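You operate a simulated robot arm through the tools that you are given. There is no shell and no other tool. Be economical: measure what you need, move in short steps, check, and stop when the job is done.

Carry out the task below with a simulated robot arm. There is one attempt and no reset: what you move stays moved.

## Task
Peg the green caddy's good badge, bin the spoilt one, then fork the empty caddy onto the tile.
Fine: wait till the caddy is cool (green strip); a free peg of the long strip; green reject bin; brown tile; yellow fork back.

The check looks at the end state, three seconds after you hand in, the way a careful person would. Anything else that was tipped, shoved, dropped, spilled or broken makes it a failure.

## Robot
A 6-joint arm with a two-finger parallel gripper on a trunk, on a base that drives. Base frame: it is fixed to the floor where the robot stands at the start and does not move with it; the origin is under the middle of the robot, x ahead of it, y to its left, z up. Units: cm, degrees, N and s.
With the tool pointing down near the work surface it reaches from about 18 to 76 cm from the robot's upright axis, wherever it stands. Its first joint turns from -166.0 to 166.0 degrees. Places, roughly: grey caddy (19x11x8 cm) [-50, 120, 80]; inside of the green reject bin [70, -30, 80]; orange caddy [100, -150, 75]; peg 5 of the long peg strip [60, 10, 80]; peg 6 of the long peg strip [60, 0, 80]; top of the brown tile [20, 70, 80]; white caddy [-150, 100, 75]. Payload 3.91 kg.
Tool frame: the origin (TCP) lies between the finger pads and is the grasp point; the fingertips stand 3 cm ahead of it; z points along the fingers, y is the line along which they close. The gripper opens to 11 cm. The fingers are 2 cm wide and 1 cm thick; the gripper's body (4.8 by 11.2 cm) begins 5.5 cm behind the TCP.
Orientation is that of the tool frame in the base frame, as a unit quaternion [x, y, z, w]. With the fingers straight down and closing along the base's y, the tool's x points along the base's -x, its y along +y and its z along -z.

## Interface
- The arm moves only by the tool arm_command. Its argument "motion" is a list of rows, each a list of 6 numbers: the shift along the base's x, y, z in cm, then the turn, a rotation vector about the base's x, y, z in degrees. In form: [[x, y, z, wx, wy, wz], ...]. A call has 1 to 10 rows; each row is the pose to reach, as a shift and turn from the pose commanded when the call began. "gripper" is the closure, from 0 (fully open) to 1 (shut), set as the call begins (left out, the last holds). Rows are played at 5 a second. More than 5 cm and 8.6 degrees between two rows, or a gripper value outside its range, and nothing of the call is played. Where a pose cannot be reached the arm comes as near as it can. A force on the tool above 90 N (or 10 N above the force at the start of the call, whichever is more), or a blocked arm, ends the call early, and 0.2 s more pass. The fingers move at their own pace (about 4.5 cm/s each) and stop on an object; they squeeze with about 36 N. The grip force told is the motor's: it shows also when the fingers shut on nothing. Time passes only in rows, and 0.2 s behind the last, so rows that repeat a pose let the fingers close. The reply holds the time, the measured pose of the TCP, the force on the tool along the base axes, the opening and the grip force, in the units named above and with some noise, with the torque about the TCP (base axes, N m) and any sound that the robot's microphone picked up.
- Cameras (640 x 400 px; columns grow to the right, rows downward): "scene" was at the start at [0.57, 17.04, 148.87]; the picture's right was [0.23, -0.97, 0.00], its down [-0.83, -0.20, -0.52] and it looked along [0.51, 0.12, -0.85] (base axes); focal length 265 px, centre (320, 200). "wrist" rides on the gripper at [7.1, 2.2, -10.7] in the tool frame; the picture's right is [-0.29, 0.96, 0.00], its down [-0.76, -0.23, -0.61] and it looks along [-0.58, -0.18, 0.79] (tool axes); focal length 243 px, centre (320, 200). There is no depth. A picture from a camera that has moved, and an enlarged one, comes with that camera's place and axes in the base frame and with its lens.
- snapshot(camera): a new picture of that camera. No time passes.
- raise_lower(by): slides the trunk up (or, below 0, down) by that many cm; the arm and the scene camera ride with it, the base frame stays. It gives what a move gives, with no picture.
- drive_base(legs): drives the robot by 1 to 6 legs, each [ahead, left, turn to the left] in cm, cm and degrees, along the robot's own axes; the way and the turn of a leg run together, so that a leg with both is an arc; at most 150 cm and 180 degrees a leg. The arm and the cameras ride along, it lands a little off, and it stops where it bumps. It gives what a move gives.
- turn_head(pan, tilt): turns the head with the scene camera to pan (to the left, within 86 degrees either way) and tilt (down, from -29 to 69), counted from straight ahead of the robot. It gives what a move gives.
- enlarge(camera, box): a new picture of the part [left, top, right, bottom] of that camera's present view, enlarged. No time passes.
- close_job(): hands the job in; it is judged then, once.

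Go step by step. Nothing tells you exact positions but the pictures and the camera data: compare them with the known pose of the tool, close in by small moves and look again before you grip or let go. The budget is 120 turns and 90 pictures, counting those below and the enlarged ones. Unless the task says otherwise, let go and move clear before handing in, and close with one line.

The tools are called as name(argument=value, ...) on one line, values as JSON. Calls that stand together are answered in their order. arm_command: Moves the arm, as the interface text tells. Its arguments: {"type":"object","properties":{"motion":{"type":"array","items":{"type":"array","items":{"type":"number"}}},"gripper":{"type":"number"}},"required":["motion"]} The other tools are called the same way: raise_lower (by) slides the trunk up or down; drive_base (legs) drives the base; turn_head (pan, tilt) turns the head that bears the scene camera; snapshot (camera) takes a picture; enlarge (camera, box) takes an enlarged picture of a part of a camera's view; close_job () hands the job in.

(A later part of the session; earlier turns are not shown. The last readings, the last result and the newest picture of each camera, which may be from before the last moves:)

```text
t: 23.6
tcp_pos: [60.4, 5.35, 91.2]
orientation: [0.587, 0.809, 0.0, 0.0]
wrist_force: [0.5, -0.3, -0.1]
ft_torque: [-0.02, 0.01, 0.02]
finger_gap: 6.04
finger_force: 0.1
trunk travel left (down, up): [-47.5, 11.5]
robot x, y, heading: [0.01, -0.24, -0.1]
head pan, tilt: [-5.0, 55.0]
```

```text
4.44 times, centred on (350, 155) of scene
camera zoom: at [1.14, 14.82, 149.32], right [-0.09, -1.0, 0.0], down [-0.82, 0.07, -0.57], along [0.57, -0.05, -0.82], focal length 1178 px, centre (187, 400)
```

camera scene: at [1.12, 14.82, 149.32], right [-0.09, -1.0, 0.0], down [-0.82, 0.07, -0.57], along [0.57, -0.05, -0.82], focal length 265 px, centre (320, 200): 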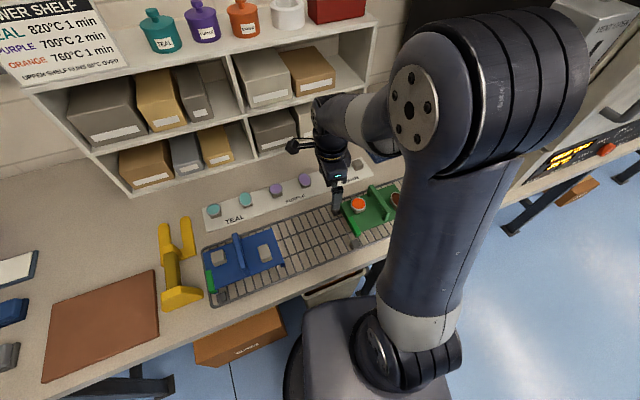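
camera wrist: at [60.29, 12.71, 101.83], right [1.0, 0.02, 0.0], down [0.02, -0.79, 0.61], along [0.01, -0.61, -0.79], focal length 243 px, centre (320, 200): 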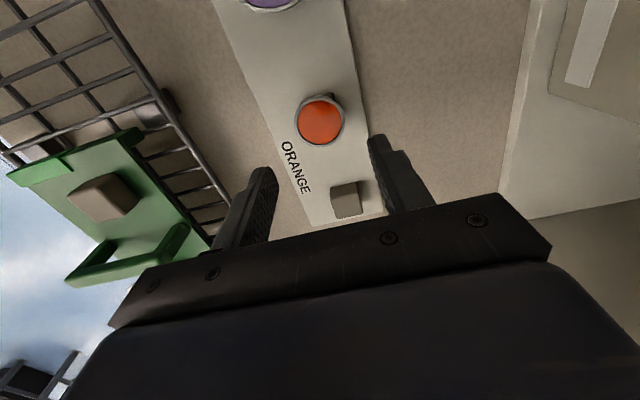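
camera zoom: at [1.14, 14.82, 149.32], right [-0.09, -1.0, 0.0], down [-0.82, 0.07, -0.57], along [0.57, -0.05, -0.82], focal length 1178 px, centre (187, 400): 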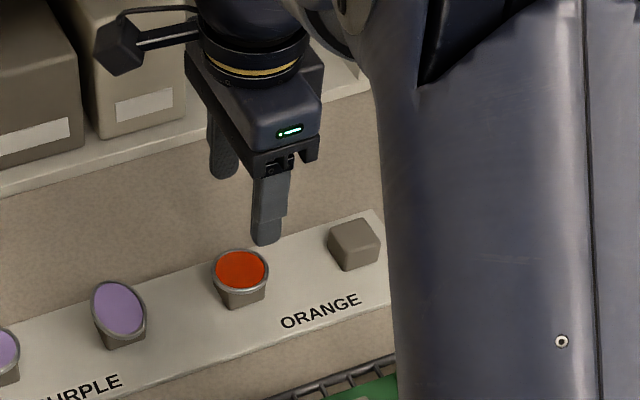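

The good badge sits squarely on peg 5. Next, the dark badge: move above the green caddy's right side.

arm_command(motion=[[-1, -0.5, 4, 0, 0, 0], [-5, -2.5, 6, 0, 0, 0], [-9, -4.5, 6, 0, 0, 0], [-13, -6.5, 6, 0, 0, 0], [-17, -9, 6, 0, 0, 0]], gripper=0.2)

enlarge(camera="wrist", box=[170, 70, 470, 270])

```text
t: 24.8
tcp_pos: [43.49, -3.77, 97.26]
orientation: [0.588, 0.809, -0.001, -0.001]
wrist_force: [0.9, 0.3, 0.9]
ft_torque: [-0.03, -0.01, 0.02]
finger_gap: 8.79
finger_force: 0.1
trunk travel left (down, up): [-47.5, 11.5]
robot x, y, heading: [-0.34, 0.32, -0.2]
head pan, tilt: [-5.0, 55.0]
```

```text
2.00 times, centred on (320, 170) of wrist
camera zoom: at [43.26, 3.65, 107.93], right [1.0, 0.02, 0.0], down [0.02, -0.79, 0.61], along [0.01, -0.61, -0.79], focal length 485 px, centre (320, 260)
```

zoom: 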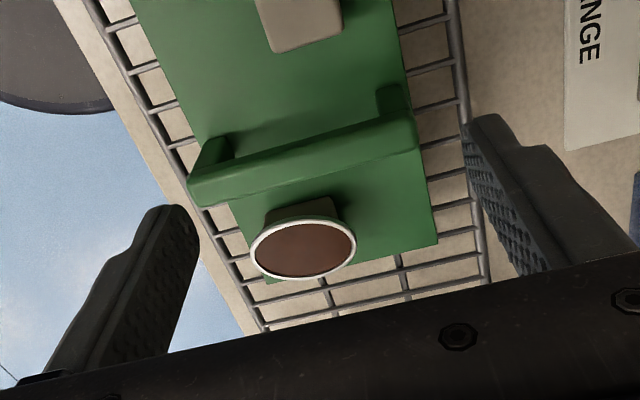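

The spoilt badge is an oval (~5.7 × 4.2 cm, long side along the closing axis) at ≈ (42.6, -12, 87). Moving above it.

arm_command(motion=[[-0.4, -4.1, 0, 0, 0, 0], [-0.8, -8.2, -1, 0, 0, 0], [-0.8, -8.2, -5, 0, 0, 0]], gripper=0.1)

enlarge(camera="wrist", box=[170, 50, 470, 250])

turn_head(pan=-20, tilt=55)

snapshot(camera="scene")

```text
t: 25.6
tcp_pos: [42.75, -11.88, 92.04]
orientation: [0.587, 0.809, -0.001, -0.001]
wrist_force: [-0.2, 0.4, -0.2]
ft_torque: [0.02, 0.01, 0.0]
finger_gap: 9.92
finger_force: 0.1
trunk travel left (down, up): [-47.5, 11.5]
robot x, y, heading: [-0.32, 0.19, 0.3]
head pan, tilt: [-5.0, 55.0]
```

```text
2.00 times, centred on (320, 150) of wrist
camera zoom: at [42.43, -4.61, 102.8], right [1.0, 0.02, 0.0], down [0.02, -0.79, 0.61], along [0.01, -0.61, -0.79], focal length 485 px, centre (320, 300)
```

zoom: 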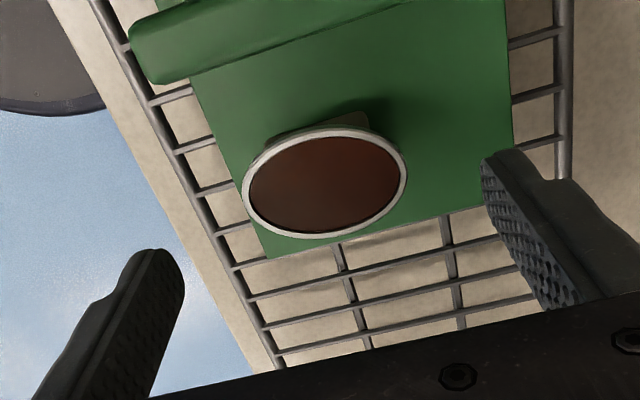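

```text
t: 26.4
tcp_pos: [42.66, -11.9, 92.2]
orientation: [0.588, 0.809, 0.001, 0.0]
wrist_force: [-0.4, 0.1, 0.3]
ft_torque: [0.0, -0.01, 0.02]
finger_gap: 9.9
finger_force: 0.0
trunk travel left (down, up): [-47.5, 11.5]
robot x, y, heading: [0.08, -0.35, -0.0]
head pan, tilt: [-20.0, 55.0]
```

```text
43 pictures are left
camera scene: at [0.72, 12.98, 149.32], right [-0.34, -0.94, 0.0], down [-0.77, 0.28, -0.57], along [0.54, -0.2, -0.82], focal length 265 px, centre (320, 200)
```

scene: 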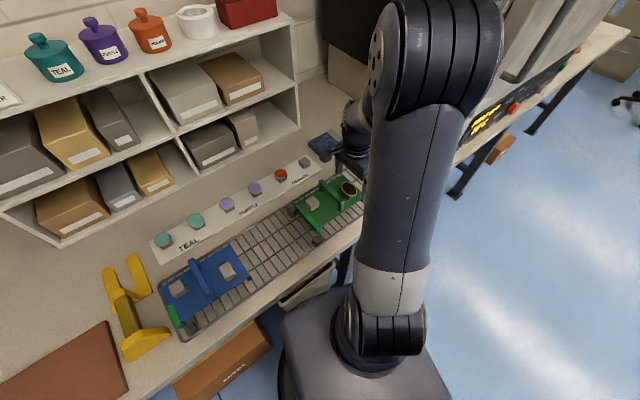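

Centred. Descending and gripping the spoilt badge.

arm_command(motion=[[0, 0, -2, 0, 0, 0], [0, 0, -4.2, 0, 0, 0], [0, 0, -4.2, 0, 0, 0]])

arm_command(motion=[[0, 0, 0, 0, 0, 0], [0, 0, 0, 0, 0, 0], [0, 0, 0, 0, 0, 0], [0, 0, 0, 0, 0, 0], [0, 0, 0, 0, 0, 0]], gripper=1)

arm_command(motion=[[0, 0, 1, 0, 0, 0], [0, 0, 3, 0, 0, 0], [0, 0, 6, 0, 0, 0], [0, 0, 10, 0, 0, 0]])

snapshot(camera="wrist")

```text
t: 27.1
tcp_pos: [42.72, -12.06, 87.92]
orientation: [0.588, 0.809, 0.0, 0.0]
wrist_force: [0.3, 0.3, 1.1]
ft_torque: [0.0, -0.01, 0.01]
finger_gap: 9.89
finger_force: 0.1
trunk travel left (down, up): [-47.5, 11.5]
robot x, y, heading: [0.06, -0.09, -0.1]
head pan, tilt: [-20.0, 55.0]
```

```text
t: 28.4
tcp_pos: [42.55, -11.95, 87.95]
orientation: [0.588, 0.809, 0.0, 0.0]
wrist_force: [1.0, 0.0, -0.6]
ft_torque: [0.0, -0.02, -0.02]
finger_gap: 5.46
finger_force: 36.2
trunk travel left (down, up): [-47.5, 11.5]
robot x, y, heading: [0.07, -0.24, 0.0]
head pan, tilt: [-20.0, 55.0]
```

```text
t: 29.4
tcp_pos: [42.71, -12.0, 97.86]
orientation: [0.588, 0.809, 0.0, 0.0]
wrist_force: [-0.2, 0.4, -0.3]
ft_torque: [0.0, 0.03, 0.02]
finger_gap: 5.48
finger_force: 35.4
trunk travel left (down, up): [-47.5, 11.5]
robot x, y, heading: [0.06, -0.13, -0.1]
head pan, tilt: [-20.0, 55.0]
```

```text
42 pictures are left
camera wrist: at [42.44, -4.56, 108.63], right [1.0, 0.02, 0.0], down [0.02, -0.79, 0.61], along [0.01, -0.61, -0.79], focal length 243 px, centre (320, 200)
```

wrist: 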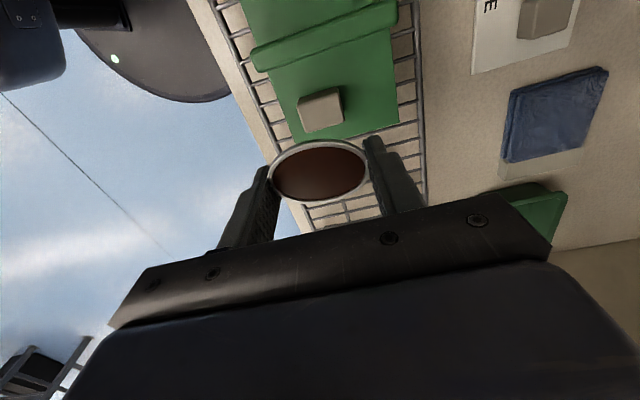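

Spoilt badge held. The bin at ≈ (72, -33) is just out of reach, so I need a short drive; first I'll check the space in front of the base and near the bin.

turn_head(pan=0, tilt=69)

snapshot(camera="scene")

turn_head(pan=-38, tilt=35)

snapshot(camera="scene")

```text
t: 30.2
tcp_pos: [42.66, -11.95, 97.92]
orientation: [0.587, 0.809, 0.0, -0.001]
wrist_force: [0.0, 0.2, 0.5]
ft_torque: [-0.03, 0.0, -0.02]
finger_gap: 5.46
finger_force: 36.3
trunk travel left (down, up): [-47.5, 11.5]
robot x, y, heading: [-0.1, 0.26, -0.2]
head pan, tilt: [0.0, 68.8]
```

```text
41 pictures are left
camera scene: at [-0.46, 15.44, 147.78], right [0.0, -1.0, 0.0], down [-0.93, 0.0, -0.36], along [0.36, 0.0, -0.93], focal length 265 px, centre (320, 200)
```

scene: 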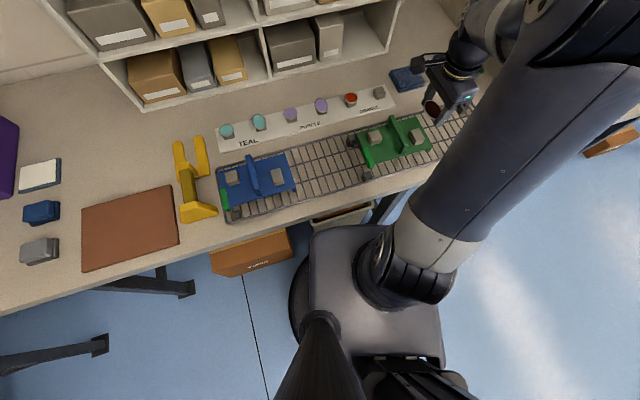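

```text
t: 31.2
tcp_pos: [42.64, -11.9, 97.79]
orientation: [0.587, 0.809, 0.0, -0.001]
wrist_force: [0.3, -0.4, 0.0]
ft_torque: [0.0, -0.01, -0.01]
finger_gap: 5.45
finger_force: 36.2
trunk travel left (down, up): [-47.5, 11.5]
robot x, y, heading: [0.29, 0.17, 0.0]
head pan, tilt: [-38.0, 35.0]
```

```text
40 pictures are left
camera scene: at [0.89, 10.03, 152.14], right [-0.61, -0.79, 0.0], down [-0.45, 0.35, -0.82], along [0.65, -0.5, -0.57], focal length 265 px, centre (320, 200)
```

scene: 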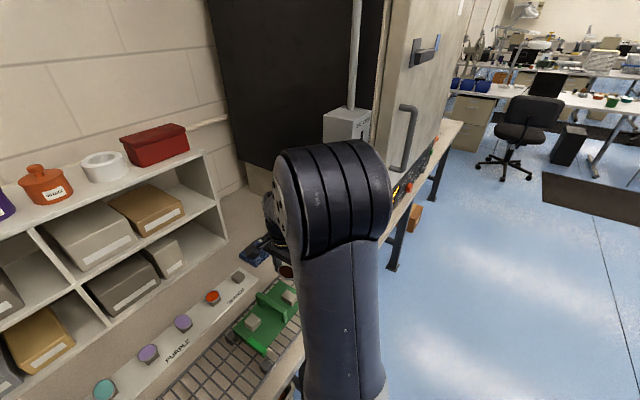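

The body nearly touches the bench edge, so I'll drive along the bench (right and slightly ahead), which keeps the clearance.

drive_base(legs=[[4, -13, 0]])

snapshot(camera="wrist")

```text
t: 32.5
tcp_pos: [46.54, -24.8, 97.76]
orientation: [0.588, 0.809, 0.001, 0.001]
wrist_force: [-0.3, 0.7, -0.3]
ft_torque: [-0.01, 0.05, 0.02]
finger_gap: 5.44
finger_force: 36.1
trunk travel left (down, up): [-47.5, 11.5]
robot x, y, heading: [3.87, -12.95, 0.1]
head pan, tilt: [-38.0, 35.0]
```

```text
39 pictures are left
camera wrist: at [46.46, -17.42, 108.6], right [1.0, 0.02, 0.0], down [0.02, -0.79, 0.61], along [0.01, -0.61, -0.79], focal length 243 px, centre (320, 200)
```

wrist: 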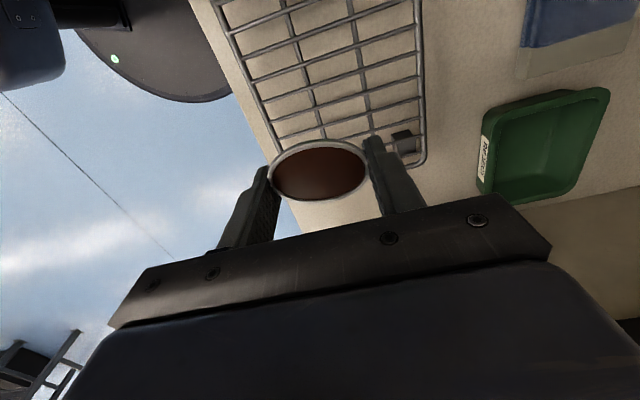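

Bin centre ≈ (72.5, -29.7), rim ~12×10 cm. Moving above it, then checking the clearance to the control box on the kiln.

arm_command(motion=[[4.5, -0.5, 0, 0, 0, 0], [9, -1, 0, 0, 0, 0], [13.5, -2, 0, 0, 0, 0], [18, -3, 0, 0, 0, 0], [22, -4, 0, 0, 0, 0], [25.3, -4.8, 0, 0, 0, 0]])

snapshot(camera="wrist")

snapshot(camera="scene")

```text
t: 33.9
tcp_pos: [71.96, -29.54, 97.9]
orientation: [0.588, 0.809, -0.001, -0.001]
wrist_force: [-0.3, 0.7, -0.2]
ft_torque: [0.0, -0.01, 0.02]
finger_gap: 5.44
finger_force: 36.1
trunk travel left (down, up): [-47.5, 11.5]
robot x, y, heading: [4.08, -13.1, 0.3]
head pan, tilt: [-38.0, 35.0]
```

```text
38 pictures are left
camera wrist: at [71.75, -22.29, 108.61], right [1.0, 0.02, 0.0], down [0.02, -0.79, 0.61], along [0.01, -0.61, -0.79], focal length 243 px, centre (320, 200)
```

wrist: 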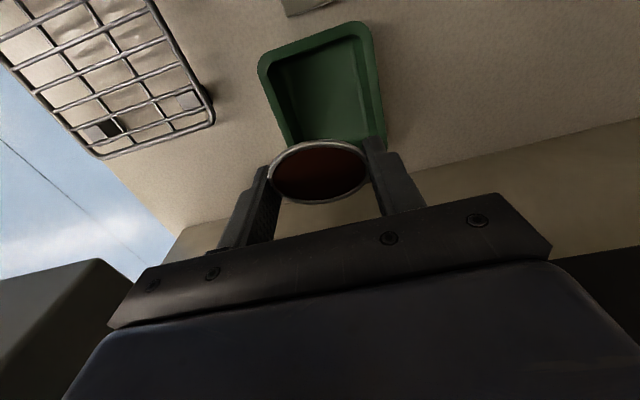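

```text
37 pictures are left
camera scene: at [4.9, -2.83, 152.15], right [-0.62, -0.79, 0.0], down [-0.45, 0.35, -0.82], along [0.65, -0.5, -0.57], focal length 265 px, centre (320, 200)
```

scene: 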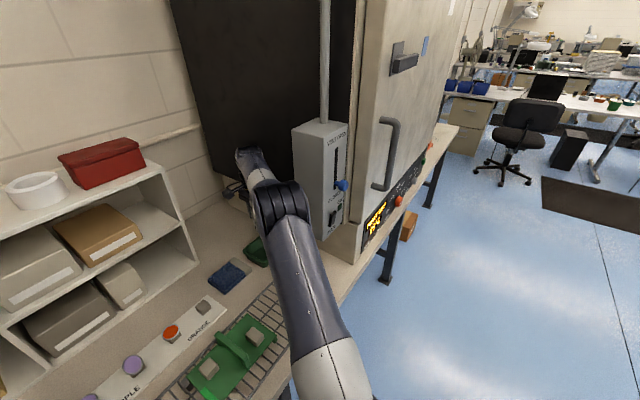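

Centred above the bin. Descending halfway and checking the forearm's clearance.

arm_command(motion=[[0.4, -0.3, -3, 0, 0, 0], [0.4, -0.3, -6, 0, 0, 0], [0.4, -0.3, -8, 0, 0, 0]])

enlarge(camera="scene", box=[200, 100, 400, 280])

snapshot(camera="wrist")

```text
t: 34.7
tcp_pos: [72.41, -29.93, 89.83]
orientation: [0.588, 0.809, 0.0, 0.0]
wrist_force: [0.3, 0.3, -0.2]
ft_torque: [-0.03, 0.0, -0.01]
finger_gap: 5.47
finger_force: 36.2
trunk travel left (down, up): [-47.5, 11.5]
robot x, y, heading: [3.98, -13.05, -0.2]
head pan, tilt: [-38.0, 35.0]
```

```text
2.22 times, centred on (300, 190) of scene
camera zoom: at [4.9, -2.82, 152.15], right [-0.62, -0.79, 0.0], down [-0.45, 0.35, -0.82], along [0.65, -0.5, -0.57], focal length 589 px, centre (364, 222)
```

zoom: 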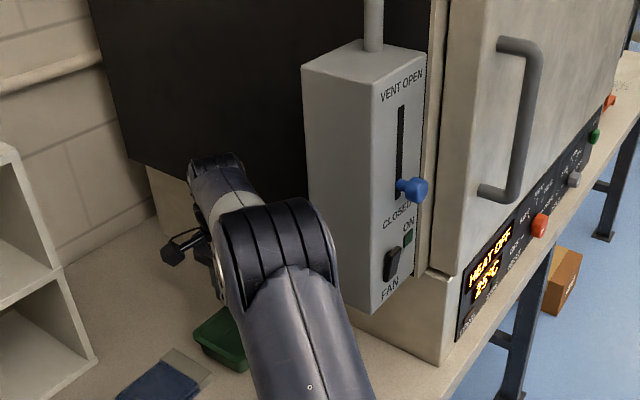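

```text
35 pictures are left
camera wrist: at [72.23, -22.58, 100.68], right [1.0, 0.02, 0.0], down [0.02, -0.79, 0.61], along [0.01, -0.61, -0.79], focal length 243 px, centre (320, 200)
```

wrist: 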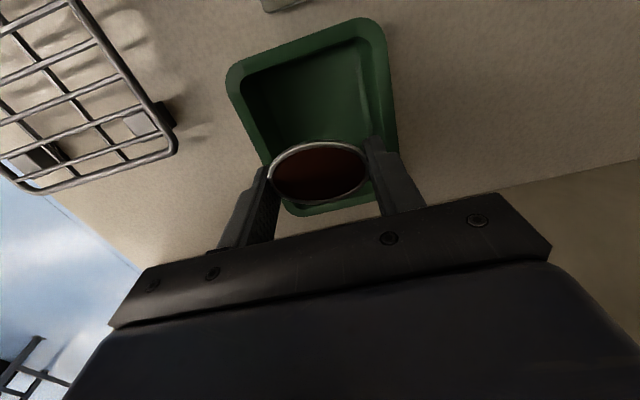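

The badge is centred over the bin. Lowering in and letting go.

arm_command(motion=[[0, -0.5, -2.5, 0, 0, 0], [0, -0.5, -5, 0, 0, 0], [0, -0.5, -6.8, 0, 0, 0]])

arm_command(motion=[[0, 0, 0, 0, 0, 0], [0, 0, 0, 0, 0, 0], [0, 0, 0, 0, 0, 0], [0, 0, 4, 0, 0, 0], [0, 0, 8, 0, 0, 0], [0, 0, 12, 0, 0, 0], [0, 0, 16, 0, 0, 0]], gripper=0.34)

snapshot(camera="wrist")

```text
t: 35.5
tcp_pos: [72.38, -30.4, 83.12]
orientation: [0.588, 0.809, 0.001, 0.001]
wrist_force: [-0.4, 0.1, -0.3]
ft_torque: [-0.02, 0.0, -0.02]
finger_gap: 5.45
finger_force: 35.9
trunk travel left (down, up): [-47.5, 11.5]
robot x, y, heading: [3.78, -13.02, 0.1]
head pan, tilt: [-38.0, 35.0]
```

```text
t: 37.1
tcp_pos: [72.37, -30.37, 98.98]
orientation: [0.588, 0.809, 0.0, 0.0]
wrist_force: [0.2, -0.2, -0.3]
ft_torque: [0.02, 0.04, 0.02]
finger_gap: 6.75
finger_force: 0.0
trunk travel left (down, up): [-47.5, 11.5]
robot x, y, heading: [3.57, -13.1, 0.0]
head pan, tilt: [-38.0, 35.0]
```

```text
34 pictures are left
camera wrist: at [72.21, -23.02, 109.73], right [1.0, 0.02, 0.0], down [0.02, -0.79, 0.61], along [0.01, -0.61, -0.79], focal length 243 px, centre (320, 200)
```

wrist: 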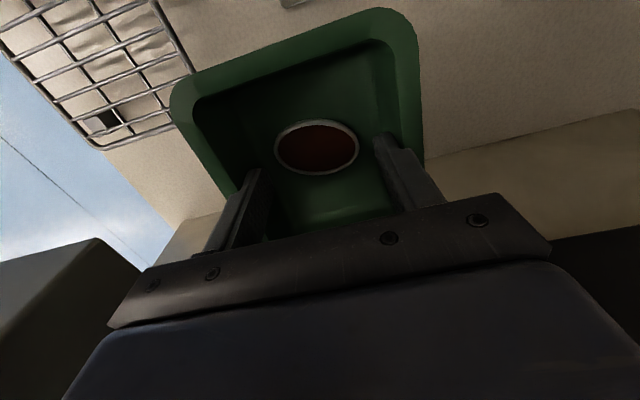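

The bin came up, wedged on the opened fingers (gap stopped at 6.75). I'll lower it straight back to where it stood, narrow the fingers, and rise again.

arm_command(motion=[[0, 0, -4, 0, 0, 0], [0, 0, -8, 0, 0, 0], [0, 0, -12, 0, 0, 0], [0, 0, -14, 0, 0, 0], [0, 0, -15, 0, 0, 0], [0, 0, -15.5, 0, 0, 0], [0, 0, -15.8, 0, 0, 0], [0, 0, -16, 0, 0, 0]])

snapshot(camera="wrist")

```text
t: 38.9
tcp_pos: [72.36, -30.32, 83.16]
orientation: [0.588, 0.809, 0.0, 0.001]
wrist_force: [0.3, -0.2, 2.4]
ft_torque: [0.0, 0.04, 0.04]
finger_gap: 6.76
finger_force: 0.1
trunk travel left (down, up): [-47.5, 11.5]
robot x, y, heading: [4.2, -12.78, 0.1]
head pan, tilt: [-38.0, 35.0]
```

```text
33 pictures are left
camera wrist: at [72.19, -23.01, 93.84], right [1.0, 0.02, 0.0], down [0.02, -0.79, 0.61], along [0.01, -0.61, -0.79], focal length 243 px, centre (320, 200)
```

wrist: 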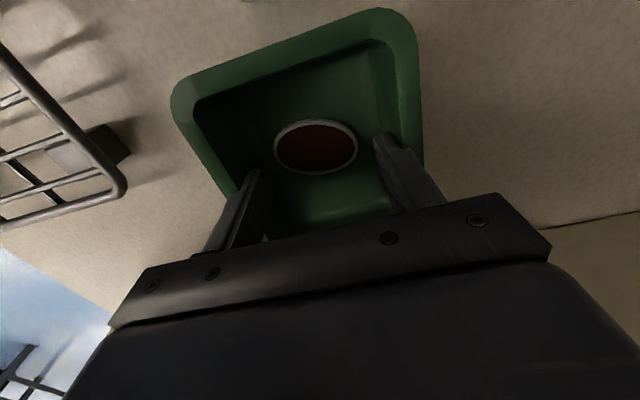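

The bin is back on the bench (contact felt). Narrowing the fingers and rising.

arm_command(motion=[[0, 0, 0, 0, 0, 0], [0, 0, 0, 0, 0, 0], [0, 0, 0, 0, 0, 0], [0, 0, 1, 0, 0, 0], [0, 0, 3, 0, 0, 0]], gripper=0.47)

snapshot(camera="wrist")

```text
t: 40.1
tcp_pos: [72.29, -30.46, 85.95]
orientation: [0.588, 0.809, 0.0, 0.0]
wrist_force: [-0.4, 0.1, -1.2]
ft_torque: [-0.01, 0.0, 0.0]
finger_gap: 5.84
finger_force: 0.1
trunk travel left (down, up): [-47.5, 11.5]
robot x, y, heading: [3.85, -12.74, -0.1]
head pan, tilt: [-38.0, 35.0]
```

```text
32 pictures are left
camera wrist: at [72.16, -23.09, 96.78], right [1.0, 0.02, 0.0], down [0.02, -0.79, 0.61], along [0.01, -0.61, -0.79], focal length 243 px, centre (320, 200)
```

wrist: 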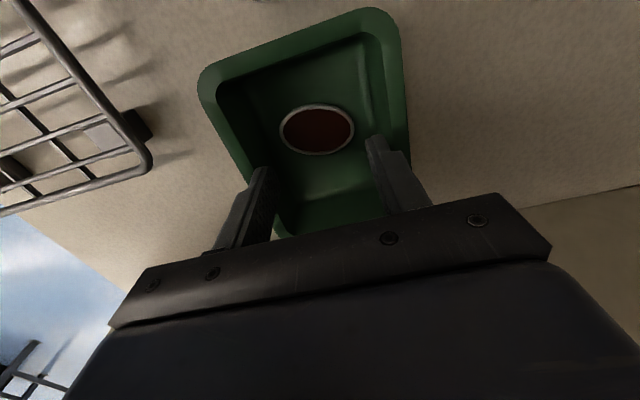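

Bin is back in place with the spoilt badge inside. I'll raise, retract, and drive back along the bench to the start spot.

arm_command(motion=[[0, 0, 4, 0, 0, 0], [0, 0, 8, 0, 0, 0], [0, 0, 12, 0, 0, 0], [0, 0, 16, 0, 0, 0], [-4.5, 1, 18, 0, 0, 0], [-9, 2, 18, 0, 0, 0], [-13.5, 3, 18, 0, 0, 0], [-18, 4, 18, 0, 0, 0]])

enlarge(camera="scene", box=[180, 200, 320, 320])

drive_base(legs=[[-4, 13, 0]])

arm_command(motion=[[-4, 2, 0, 0, 0, 8], [-8, 4, 0, 0, 0, 16], [-12, 6, 0, 0, 0, 24], [-15, 9, 0, 0, 0, 32], [-18, 12, 0, 0, 0, 40], [-20, 16, 0, 0, 0, 48], [-22, 20, 0, 0, 0, 56], [-24, 24, 0, 0, 0, 64], [-25, 28, 0, 0, 0, 72]])

```text
refused: row 5 steps farther than a row can; nothing moved
```

```text
3.33 times, centred on (250, 260) of scene
camera zoom: at [4.91, -2.83, 152.14], right [-0.62, -0.79, 0.0], down [-0.45, 0.35, -0.82], along [0.65, -0.5, -0.57], focal length 884 px, centre (553, 0)
```

zoom: 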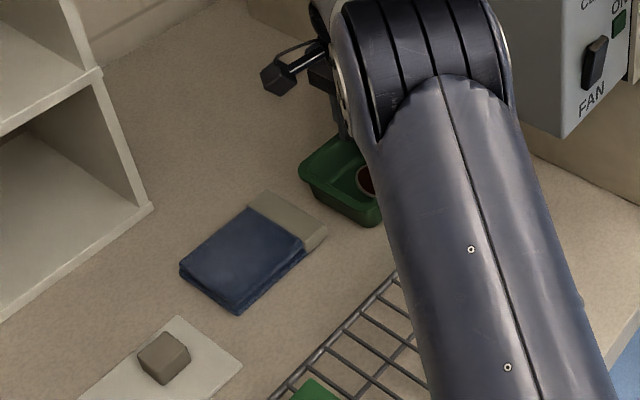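

```text
t: 41.4
tcp_pos: [68.35, -17.39, 86.22]
orientation: [0.587, 0.809, 0.0, -0.001]
wrist_force: [-0.8, 0.0, -0.6]
ft_torque: [0.0, 0.04, -0.01]
finger_gap: 5.8
finger_force: 0.0
trunk travel left (down, up): [-47.5, 11.5]
robot x, y, heading: [-0.01, 0.16, 0.3]
head pan, tilt: [-38.0, 35.0]
```

```text
t: 43.4
tcp_pos: [43.26, 10.68, 86.1]
orientation: [-0.001, 1.0, 0.0, 0.0]
wrist_force: [0.5, -0.3, -0.2]
ft_torque: [0.01, 0.0, -0.01]
finger_gap: 5.82
finger_force: 0.0
trunk travel left (down, up): [-47.5, 11.5]
robot x, y, heading: [-0.05, 0.07, 0.2]
head pan, tilt: [-38.0, 35.0]
```

That was a slip: the lift row was refused and the arm travelled low. I'll stop, raise it, and check that nothing was disturbed.

arm_command(motion=[[0, 0, 4, 0, 0, 0], [0, 0, 8, 0, 0, 0], [-2, 4, 12, 0, 0, 0], [-4, 8, 14, 0, 0, 0], [-6, 12, 14, 0, 0, 0], [-8, 16, 14, 0, 0, 0], [-10, 20, 14, 0, 0, 0]])

turn_head(pan=0, tilt=60)

snapshot(camera="scene")

snapshot(camera="wrist")

```text
refused: row 3 steps farther than a row can; nothing moved
```

```text
t: 44.5
tcp_pos: [43.43, 10.62, 86.12]
orientation: [0.0, 1.0, 0.0, 0.0]
wrist_force: [-0.3, 0.5, 0.5]
ft_torque: [-0.02, 0.04, -0.02]
finger_gap: 5.84
finger_force: 0.1
trunk travel left (down, up): [-47.5, 11.5]
robot x, y, heading: [-0.4, -0.06, 0.2]
head pan, tilt: [0.0, 60.0]
```

```text
30 pictures are left
camera scene: at [0.6, 15.58, 148.72], right [0.0, -1.0, 0.0], down [-0.87, 0.0, -0.5], along [0.5, 0.0, -0.87], focal length 265 px, centre (320, 200)
```

scene: 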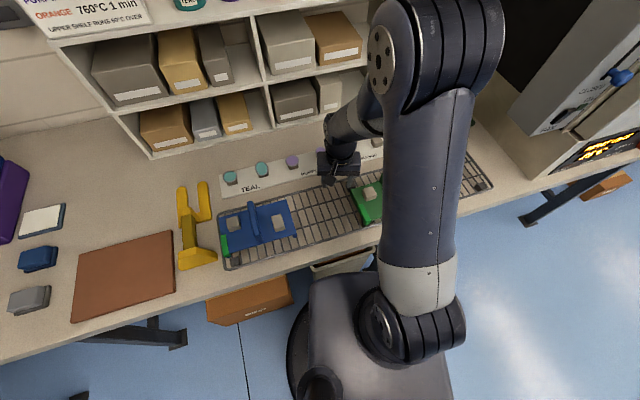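

```text
29 pictures are left
camera wrist: at [36.17, 12.7, 96.81], right [0.29, 0.96, 0.0], down [0.76, -0.23, 0.61], along [0.58, -0.18, -0.79], focal length 243 px, centre (320, 200)
```

wrist: 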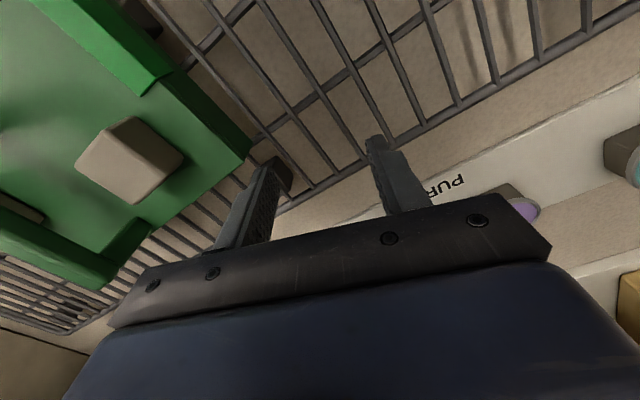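

arm_command(motion=[[0, 0, 4, 0, 0, 0], [0, 0, 8, 0, 0, 0], [0, 0, 12, 0, 0, 0], [-1, 4, 14, 0, 0, 0], [-2, 8, 16, 0, 0, 0], [-3.5, 12, 17, 0, 0, 0], [-5, 16, 18, 0, 0, 0], [-7, 20, 18, 0, 0, 0], [-9, 24, 18, 0, 0, 0], [-11, 28, 18, 0, 0, 0]])

```text
t: 46.7
tcp_pos: [32.37, 38.57, 104.12]
orientation: [0.0, 1.0, 0.0, 0.0]
wrist_force: [0.6, -0.8, -0.4]
ft_torque: [0.01, -0.01, 0.01]
finger_gap: 5.83
finger_force: 0.1
trunk travel left (down, up): [-47.5, 11.5]
robot x, y, heading: [0.2, 0.38, 0.1]
head pan, tilt: [0.0, 60.0]
```

snapshot(camera="scene")

enlarge(camera="wrist", box=[0, 0, 400, 260])

```text
28 pictures are left
camera scene: at [0.6, 15.6, 148.72], right [0.0, -1.0, 0.0], down [-0.87, 0.0, -0.5], along [0.5, 0.0, -0.87], focal length 265 px, centre (320, 200)
```

scene: 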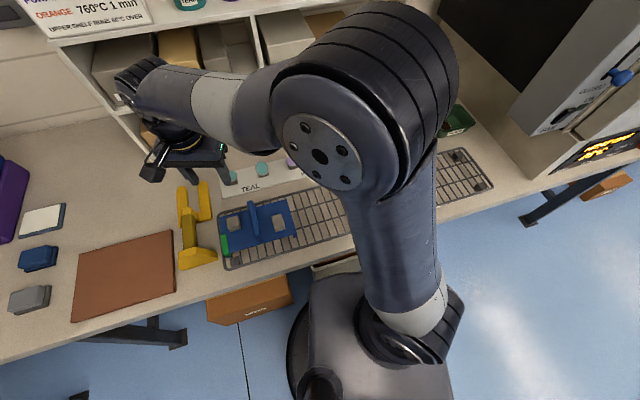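

```text
1.54 times, centred on (200, 130) of wrist
camera zoom: at [25.24, 40.72, 114.77], right [0.29, 0.96, 0.0], down [0.76, -0.23, 0.61], along [0.58, -0.18, -0.79], focal length 373 px, centre (505, 308)
```

zoom: 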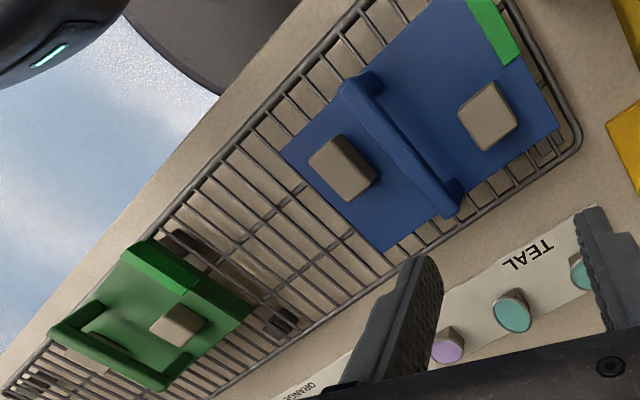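

The caddy seems to have been nudged by the low pass. I'll look from above its left to measure its new pose and check the pegs.

arm_command(motion=[[1, -3, 0, 0, 0, -8], [2, -6, 0, 0, 0, -16], [3, -9, 0, 0, 0, -24], [4, -12, 0, 0, 0, -32], [5, -15, 0, 0, 0, -40], [6, -18, 0, 0, 0, -48], [7, -21, 0, 0, 0, -56], [8, -24, 0, 0, 0, -64], [9, -26, 0, 0, 0, -72]])

snapshot(camera="wrist")

snapshot(camera="scene")

```text
t: 48.7
tcp_pos: [41.35, 12.65, 104.07]
orientation: [0.589, 0.808, 0.001, -0.001]
wrist_force: [-0.2, 0.7, 0.0]
ft_torque: [-0.02, 0.0, 0.0]
finger_gap: 5.83
finger_force: 0.1
trunk travel left (down, up): [-47.5, 11.5]
robot x, y, heading: [0.2, -0.11, -0.0]
head pan, tilt: [0.0, 60.0]
```

```text
26 pictures are left
camera wrist: at [41.16, 19.92, 114.78], right [1.0, 0.02, 0.0], down [0.02, -0.79, 0.61], along [0.01, -0.61, -0.79], focal length 243 px, centre (320, 200)
```

wrist: 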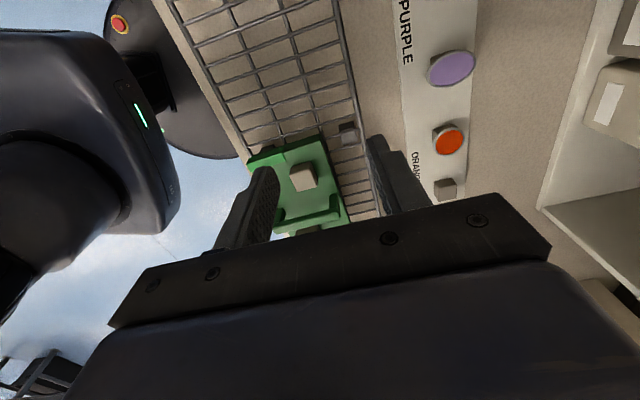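

```text
25 pictures are left
camera scene: at [0.59, 15.58, 148.72], right [0.0, -1.0, 0.0], down [-0.87, 0.0, -0.5], along [0.5, 0.0, -0.87], focal length 265 px, centre (320, 200)
```

scene: 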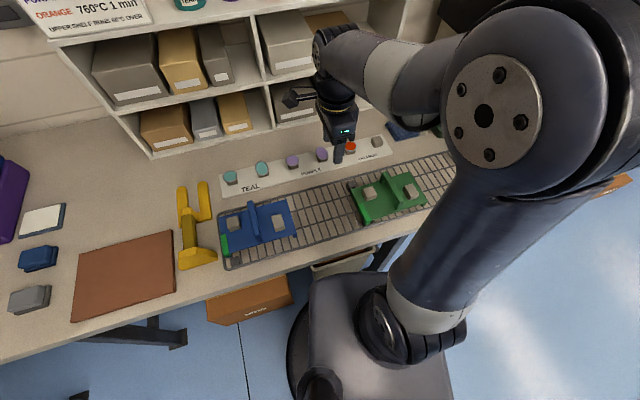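

enlarge(camera="scene", box=[330, 125, 450, 245])

enlarge(camera="scene", box=[60, 165, 300, 325])

```text
3.33 times, centred on (390, 185) of scene
camera zoom: at [0.59, 15.58, 148.72], right [0.0, -1.0, 0.0], down [-0.87, 0.0, -0.5], along [0.5, 0.0, -0.87], focal length 884 px, centre (87, 250)
```

zoom: 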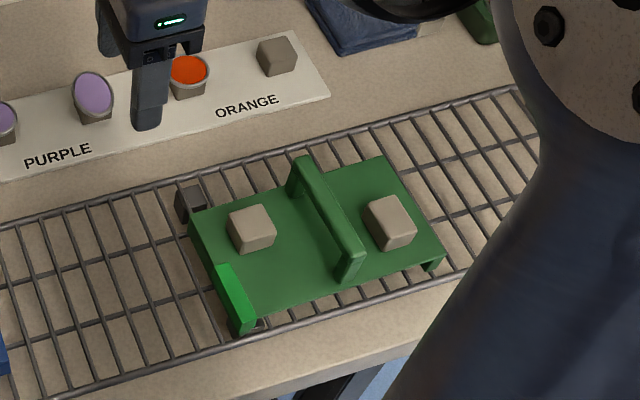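

```text
2.50 times, centred on (180, 245) of scene
camera zoom: at [0.59, 15.58, 148.72], right [0.0, -1.0, 0.0], down [-0.87, 0.0, -0.5], along [0.5, 0.0, -0.87], focal length 663 px, centre (670, 88)
```

zoom: 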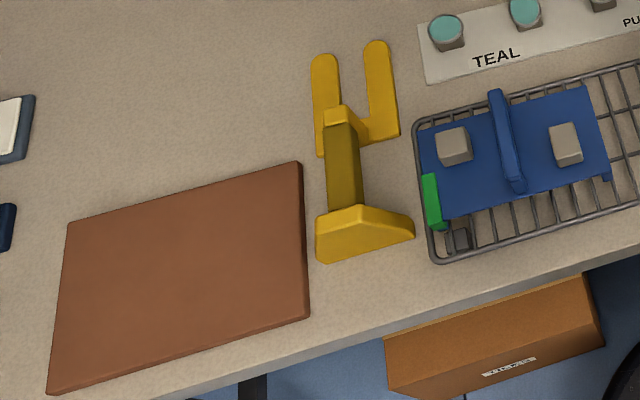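

The orange badge is still on its peg. The caddy was nudged to centre ≈ (39.7, -4.2), yaw ≈ 19.5°, still level on the rack. The fork has yaw ≈ 16°, its bar ≈ (28–34, 51). Going above the bar.

arm_command(motion=[[-1, 4, 0, 0, 0, 8], [-2, 8, 0, 0, 0, 16], [-3, 12, 0, 0, 0, 24], [-4, 16, 0, 0, 0, 32], [-5, 20, 0, 0, 0, 40], [-6, 24, 0, 0, 0, 48], [-7, 28, 0, 0, 0, 56], [-8, 32, 0, 0, 0, 64], [-9, 36, -2, 0, 0, 72], [-10, 38.3, -4, 0, 0, 80]], gripper=0.2)

arm_command(motion=[[0, 0, -4, 0, 0, 8]])

snapshot(camera="wrist")

enlarge(camera="scene", box=[130, 130, 270, 290])

```text
t: 50.9
tcp_pos: [31.39, 50.94, 99.97]
orientation: [-0.071, 0.997, -0.002, 0.0]
wrist_force: [-0.4, 0.1, 0.0]
ft_torque: [0.01, 0.0, 0.0]
finger_gap: 8.8
finger_force: 0.1
trunk travel left (down, up): [-47.5, 11.5]
robot x, y, heading: [-0.21, 0.17, 0.3]
head pan, tilt: [0.0, 60.0]
```

```text
t: 51.3
tcp_pos: [31.36, 51.0, 96.13]
orientation: [-0.14, 0.99, 0.001, 0.001]
wrist_force: [0.1, 1.5, 0.9]
ft_torque: [0.03, -0.01, -0.01]
finger_gap: 8.8
finger_force: 0.1
trunk travel left (down, up): [-47.5, 11.5]
robot x, y, heading: [0.48, 0.17, 0.2]
head pan, tilt: [0.0, 60.0]
```

```text
22 pictures are left
camera wrist: at [23.86, 51.0, 106.84], right [0.01, 1.0, 0.0], down [0.79, -0.01, 0.61], along [0.61, -0.01, -0.79], focal length 243 px, centre (320, 200)
```

wrist: 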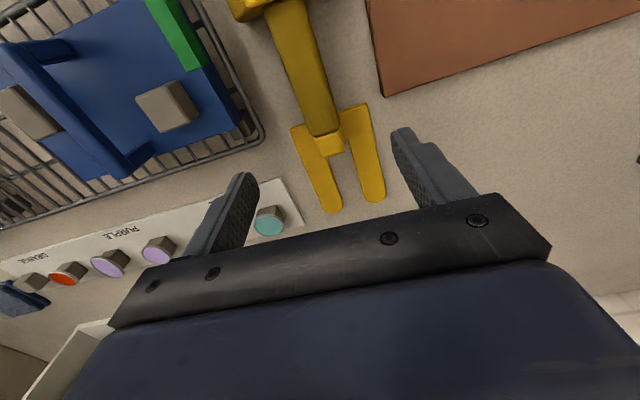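

```text
2.50 times, centred on (200, 210) of scene
camera zoom: at [0.58, 15.57, 148.72], right [0.0, -1.0, 0.0], down [-0.87, 0.0, -0.5], along [0.5, 0.0, -0.87], focal length 663 px, centre (620, 175)
```

zoom: 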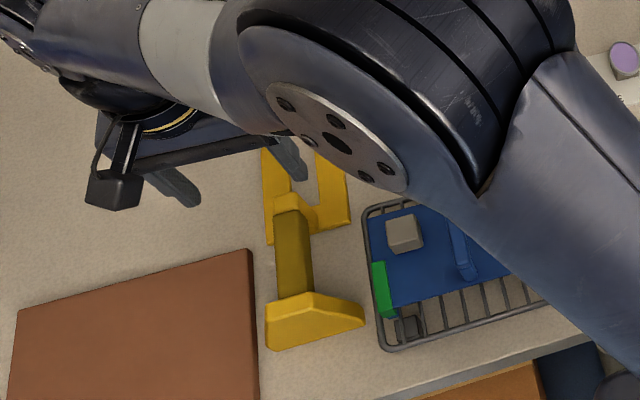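

The bar is centred under the gripper; bar top ≈ 84.3. Descending and gripping it just behind the riser.

arm_command(motion=[[0, 0, -4.5, 0, 0, 0], [0, 0, -9, 0, 0, 0], [0, 0, -11, 0, 0, 0], [0, 0, -13.2, 0, 0, 0]])

enlarge(camera="wrist", box=[170, 60, 470, 260])

```text
t: 52.3
tcp_pos: [31.37, 50.96, 82.78]
orientation: [-0.14, 0.99, 0.0, 0.0]
wrist_force: [0.6, 0.3, -0.5]
ft_torque: [-0.02, 0.0, 0.02]
finger_gap: 8.79
finger_force: 0.1
trunk travel left (down, up): [-47.5, 11.5]
robot x, y, heading: [-0.13, 0.19, -0.0]
head pan, tilt: [0.0, 60.0]
```

```text
2.00 times, centred on (320, 160) of wrist
camera zoom: at [23.85, 50.95, 93.53], right [0.01, 1.0, 0.0], down [0.79, -0.01, 0.61], along [0.61, -0.01, -0.79], focal length 485 px, centre (320, 280)
```

zoom: 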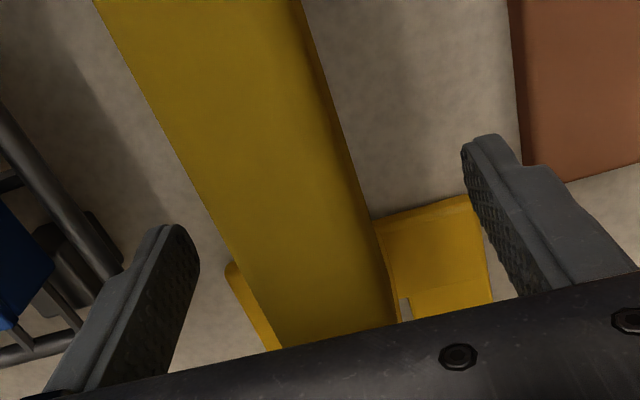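

Bar is between the fingers. A small centring shift, then close.

arm_command(motion=[[0.1, -0.3, 0, 0, 0, 0], [0.1, -0.3, 0, 0, 0, 0], [0.1, -0.3, 0, 0, 0, 0], [0.1, -0.3, 0, 0, 0, 0], [0.1, -0.3, 0, 0, 0, 0]], gripper=1)

arm_command(motion=[[0, 0, 1.5, 0, 0, 0], [0, 0, 4, 0, 0, 0], [0, 0, 8, 0, 0, 0], [0, 0, 12, 0, 0, 0]])

snapshot(camera="scene")

snapshot(camera="wrist")

```text
t: 53.5
tcp_pos: [31.43, 50.7, 82.98]
orientation: [-0.14, 0.99, 0.0, 0.0]
wrist_force: [0.2, 0.7, 2.3]
ft_torque: [0.12, -0.16, 0.17]
finger_gap: 3.02
finger_force: 36.3
trunk travel left (down, up): [-47.5, 11.5]
robot x, y, heading: [0.13, 0.38, 0.1]
head pan, tilt: [0.0, 60.0]
```

```text
t: 54.5
tcp_pos: [31.33, 50.73, 94.85]
orientation: [-0.14, 0.99, 0.0, -0.001]
wrist_force: [0.5, 0.4, -1.8]
ft_torque: [0.01, -0.03, 0.01]
finger_gap: 3.0
finger_force: 36.1
trunk travel left (down, up): [-47.5, 11.5]
robot x, y, heading: [-0.03, 0.52, 0.3]
head pan, tilt: [0.0, 60.0]
```

```text
19 pictures are left
camera scene: at [0.6, 15.6, 148.71], right [0.0, -1.0, 0.0], down [-0.87, 0.0, -0.5], along [0.5, 0.0, -0.87], focal length 265 px, centre (320, 200)
```

scene: 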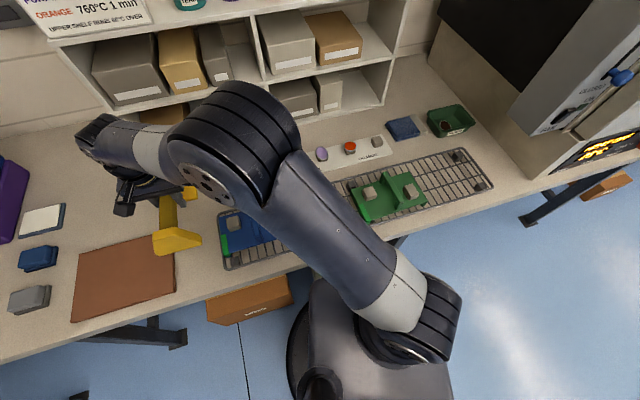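

```text
18 pictures are left
camera wrist: at [23.92, 50.65, 105.6], right [0.01, 1.0, 0.0], down [0.79, -0.01, 0.61], along [0.61, -0.01, -0.79], focal length 243 px, centre (320, 200)
```

wrist: 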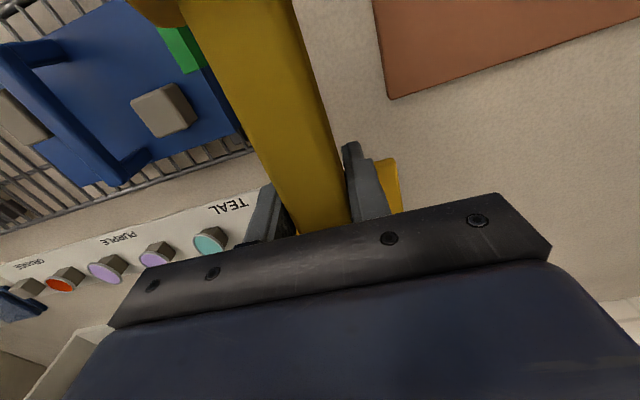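

The fork is held level. To get room for inserting it from the front, I'll back the base off and a bit left.

drive_base(legs=[[-20, 8, 0]])

```text
t: 56.1
tcp_pos: [11.31, 58.53, 94.92]
orientation: [-0.14, 0.99, 0.0, 0.0]
wrist_force: [0.1, 0.3, -1.3]
ft_torque: [-0.01, -0.02, -0.01]
finger_gap: 2.98
finger_force: 36.2
trunk travel left (down, up): [-47.5, 11.5]
robot x, y, heading: [-20.29, 8.04, 0.0]
head pan, tilt: [0.0, 60.0]
```

Now carry the fork over to the front of the green caddy, high enough to pass everything.

arm_command(motion=[[0, -2, 4, 0, 0, 0], [0, -6, 5, 0, 0, 1], [0, -10.8, 5, 0, 0, 2], [0, -15.6, 5, 0, 0, 3.5], [0, -20.4, 5, 0, 0, 3.5], [0, -25.2, 5, 0, 0, 3.5], [0, -30, 5, 0, 0, 3.5], [0, -34.8, 5, 0, 0, 3.5], [0, -39.6, 5, 0, 0, 3.5], [0, -44.4, 5, 0, 0, 3.5]])

arm_command(motion=[[0.8, -4.6, 0, 0, 0, 0], [1.6, -9.2, 0, 0, 0, 0], [2.4, -13.8, 0, 0, 0, 0], [3.2, -18.4, 0, 0, 0, 0], [4, -23, 0, 0, 0, 0], [4.5, -26.5, 0, 0, 0, 0]])

turn_head(pan=-5, tilt=50)

snapshot(camera="scene")

```text
t: 58.3
tcp_pos: [11.17, 14.17, 99.71]
orientation: [-0.171, 0.985, 0.0, 0.0]
wrist_force: [0.3, 1.0, -1.5]
ft_torque: [0.01, -0.02, -0.03]
finger_gap: 2.96
finger_force: 36.4
trunk travel left (down, up): [-47.5, 11.5]
robot x, y, heading: [-20.22, 8.07, -0.0]
head pan, tilt: [0.0, 60.0]
```

```text
t: 59.7
tcp_pos: [15.92, -12.43, 99.74]
orientation: [-0.17, 0.985, 0.001, 0.0]
wrist_force: [-0.2, -1.3, -1.6]
ft_torque: [-0.02, -0.02, -0.04]
finger_gap: 2.98
finger_force: 36.2
trunk travel left (down, up): [-47.5, 11.5]
robot x, y, heading: [-20.46, 7.84, -0.2]
head pan, tilt: [0.0, 60.0]
```

```text
t: 60.5
tcp_pos: [15.94, -12.25, 99.7]
orientation: [-0.17, 0.985, 0.0, -0.001]
wrist_force: [0.2, -0.3, -1.5]
ft_torque: [0.05, -0.08, -0.01]
finger_gap: 2.96
finger_force: 36.0
trunk travel left (down, up): [-47.5, 11.5]
robot x, y, heading: [-20.01, 8.07, 0.1]
head pan, tilt: [-5.0, 50.0]
```

```text
17 pictures are left
camera scene: at [-18.44, 22.83, 149.97], right [-0.08, -1.0, 0.0], down [-0.76, 0.07, -0.64], along [0.64, -0.05, -0.77], focal length 265 px, centre (320, 200)
```

scene: 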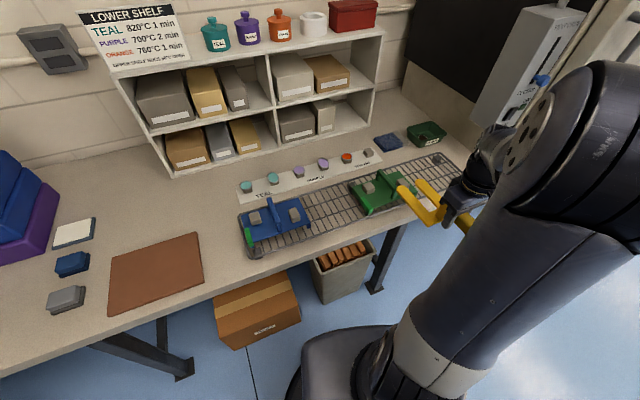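

I'll lower the fork in front of the caddy and judge the heights. First a close look.

arm_command(motion=[[0, 0, -4, 0, 0, 0], [0, 0, -8, 0, 0, 0], [0, 0, -11, 0, 0, 0]])

enlarge(camera="scene", box=[330, 150, 470, 250])

enlarge(camera="wrist", box=[150, 40, 490, 260])

```text
t: 61.3
tcp_pos: [15.93, -12.41, 88.71]
orientation: [-0.17, 0.985, 0.0, 0.0]
wrist_force: [-1.0, -0.3, -1.7]
ft_torque: [0.03, 0.0, -0.03]
finger_gap: 2.97
finger_force: 36.2
trunk travel left (down, up): [-47.5, 11.5]
robot x, y, heading: [-20.03, 7.99, 0.0]
head pan, tilt: [-5.0, 50.0]
```

```text
4.00 times, centred on (400, 200) of scene
camera zoom: at [-18.42, 22.82, 149.98], right [-0.09, -1.0, 0.0], down [-0.76, 0.07, -0.64], along [0.64, -0.05, -0.77], focal length 1060 px, centre (0, 200)
```

zoom: 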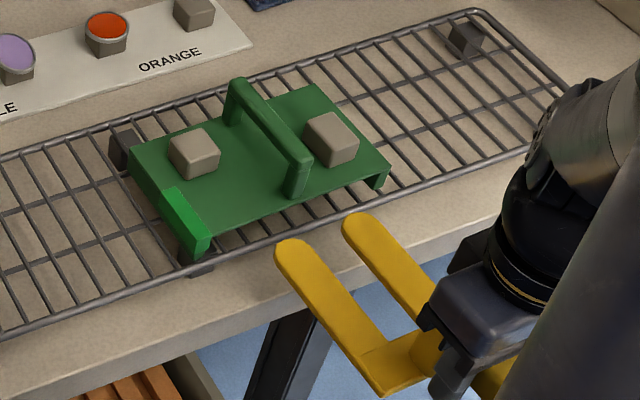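

```text
1.82 times, centred on (320, 150) of wrist
camera zoom: at [8.41, -12.8, 99.48], right [-0.05, 1.0, 0.0], down [0.79, 0.04, 0.61], along [0.61, 0.03, -0.79], focal length 441 px, centre (320, 291)
```

zoom: 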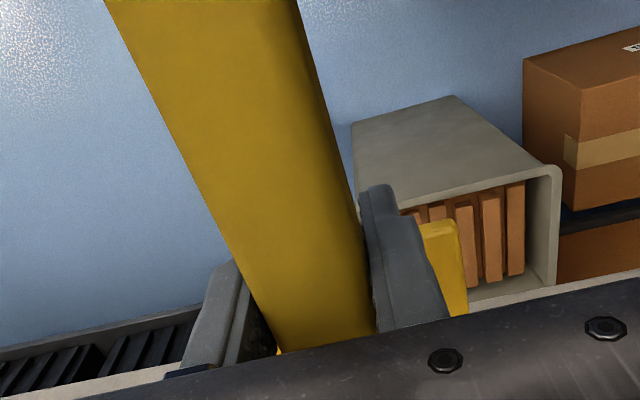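

Fork and caddy line up (yaw ≈ 19.7°). I'll advance the tips to just over the rack's front rail and lower until they touch it, to learn its height.

arm_command(motion=[[1.3, 0.45, 0, 0, 0, 0], [2.5, 0.9, 0, 0, 0, 0], [2.5, 0.9, -1, 0, 0, 0], [2.5, 0.9, -1.5, 0, 0, 0], [2.5, 0.9, -1.8, 0, 0, 0], [2.5, 0.9, -2.1, 0, 0, 0]])

enlarge(camera="scene", box=[350, 160, 450, 240])

```text
t: 62.7
tcp_pos: [18.41, -11.38, 86.58]
orientation: [-0.17, 0.985, 0.0, 0.0]
wrist_force: [-0.5, 0.0, -1.1]
ft_torque: [0.0, -0.03, -0.02]
finger_gap: 3.0
finger_force: 36.4
trunk travel left (down, up): [-47.5, 11.5]
robot x, y, heading: [-19.79, 8.49, 0.1]
head pan, tilt: [-5.0, 50.0]
```

```text
5.00 times, centred on (400, 200) of scene
camera zoom: at [-18.43, 22.82, 149.97], right [-0.09, -1.0, 0.0], down [-0.76, 0.07, -0.64], along [0.64, -0.05, -0.77], focal length 1325 px, centre (-80, 200)
```

zoom: 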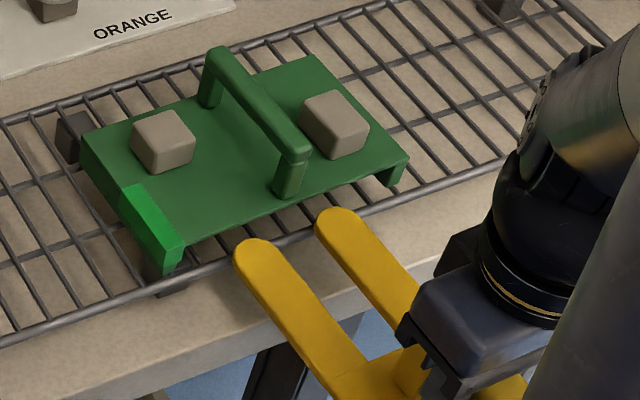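

arm_command(motion=[[0, 0, -0.2, 0, 0, 0], [0, 0, -0.4, 0, 0, 0], [0, 0, -0.4, 0, 0, 0]])

arm_command(motion=[[0, 0, -0.15, 0, 0, 0], [0, 0, -0.3, 0, 0, 0], [0, 0, -0.3, 0, 0, 0]])

```text
t: 63.5
tcp_pos: [18.31, -11.42, 86.32]
orientation: [-0.171, 0.985, -0.001, 0.0]
wrist_force: [-0.8, 0.7, 3.9]
ft_torque: [0.45, -0.74, 0.06]
finger_gap: 2.95
finger_force: 36.1
trunk travel left (down, up): [-47.5, 11.5]
robot x, y, heading: [-20.03, 8.21, -0.0]
head pan, tilt: [-5.0, 50.0]
```

```text
t: 64.3
tcp_pos: [18.19, -11.45, 86.08]
orientation: [-0.17, 0.985, 0.0, 0.001]
wrist_force: [-3.7, -2.5, 8.3]
ft_torque: [0.5, -1.37, -0.11]
finger_gap: 2.98
finger_force: 36.2
trunk travel left (down, up): [-47.5, 11.5]
robot x, y, heading: [-19.78, 8.16, 0.2]
head pan, tilt: [-5.0, 50.0]
```

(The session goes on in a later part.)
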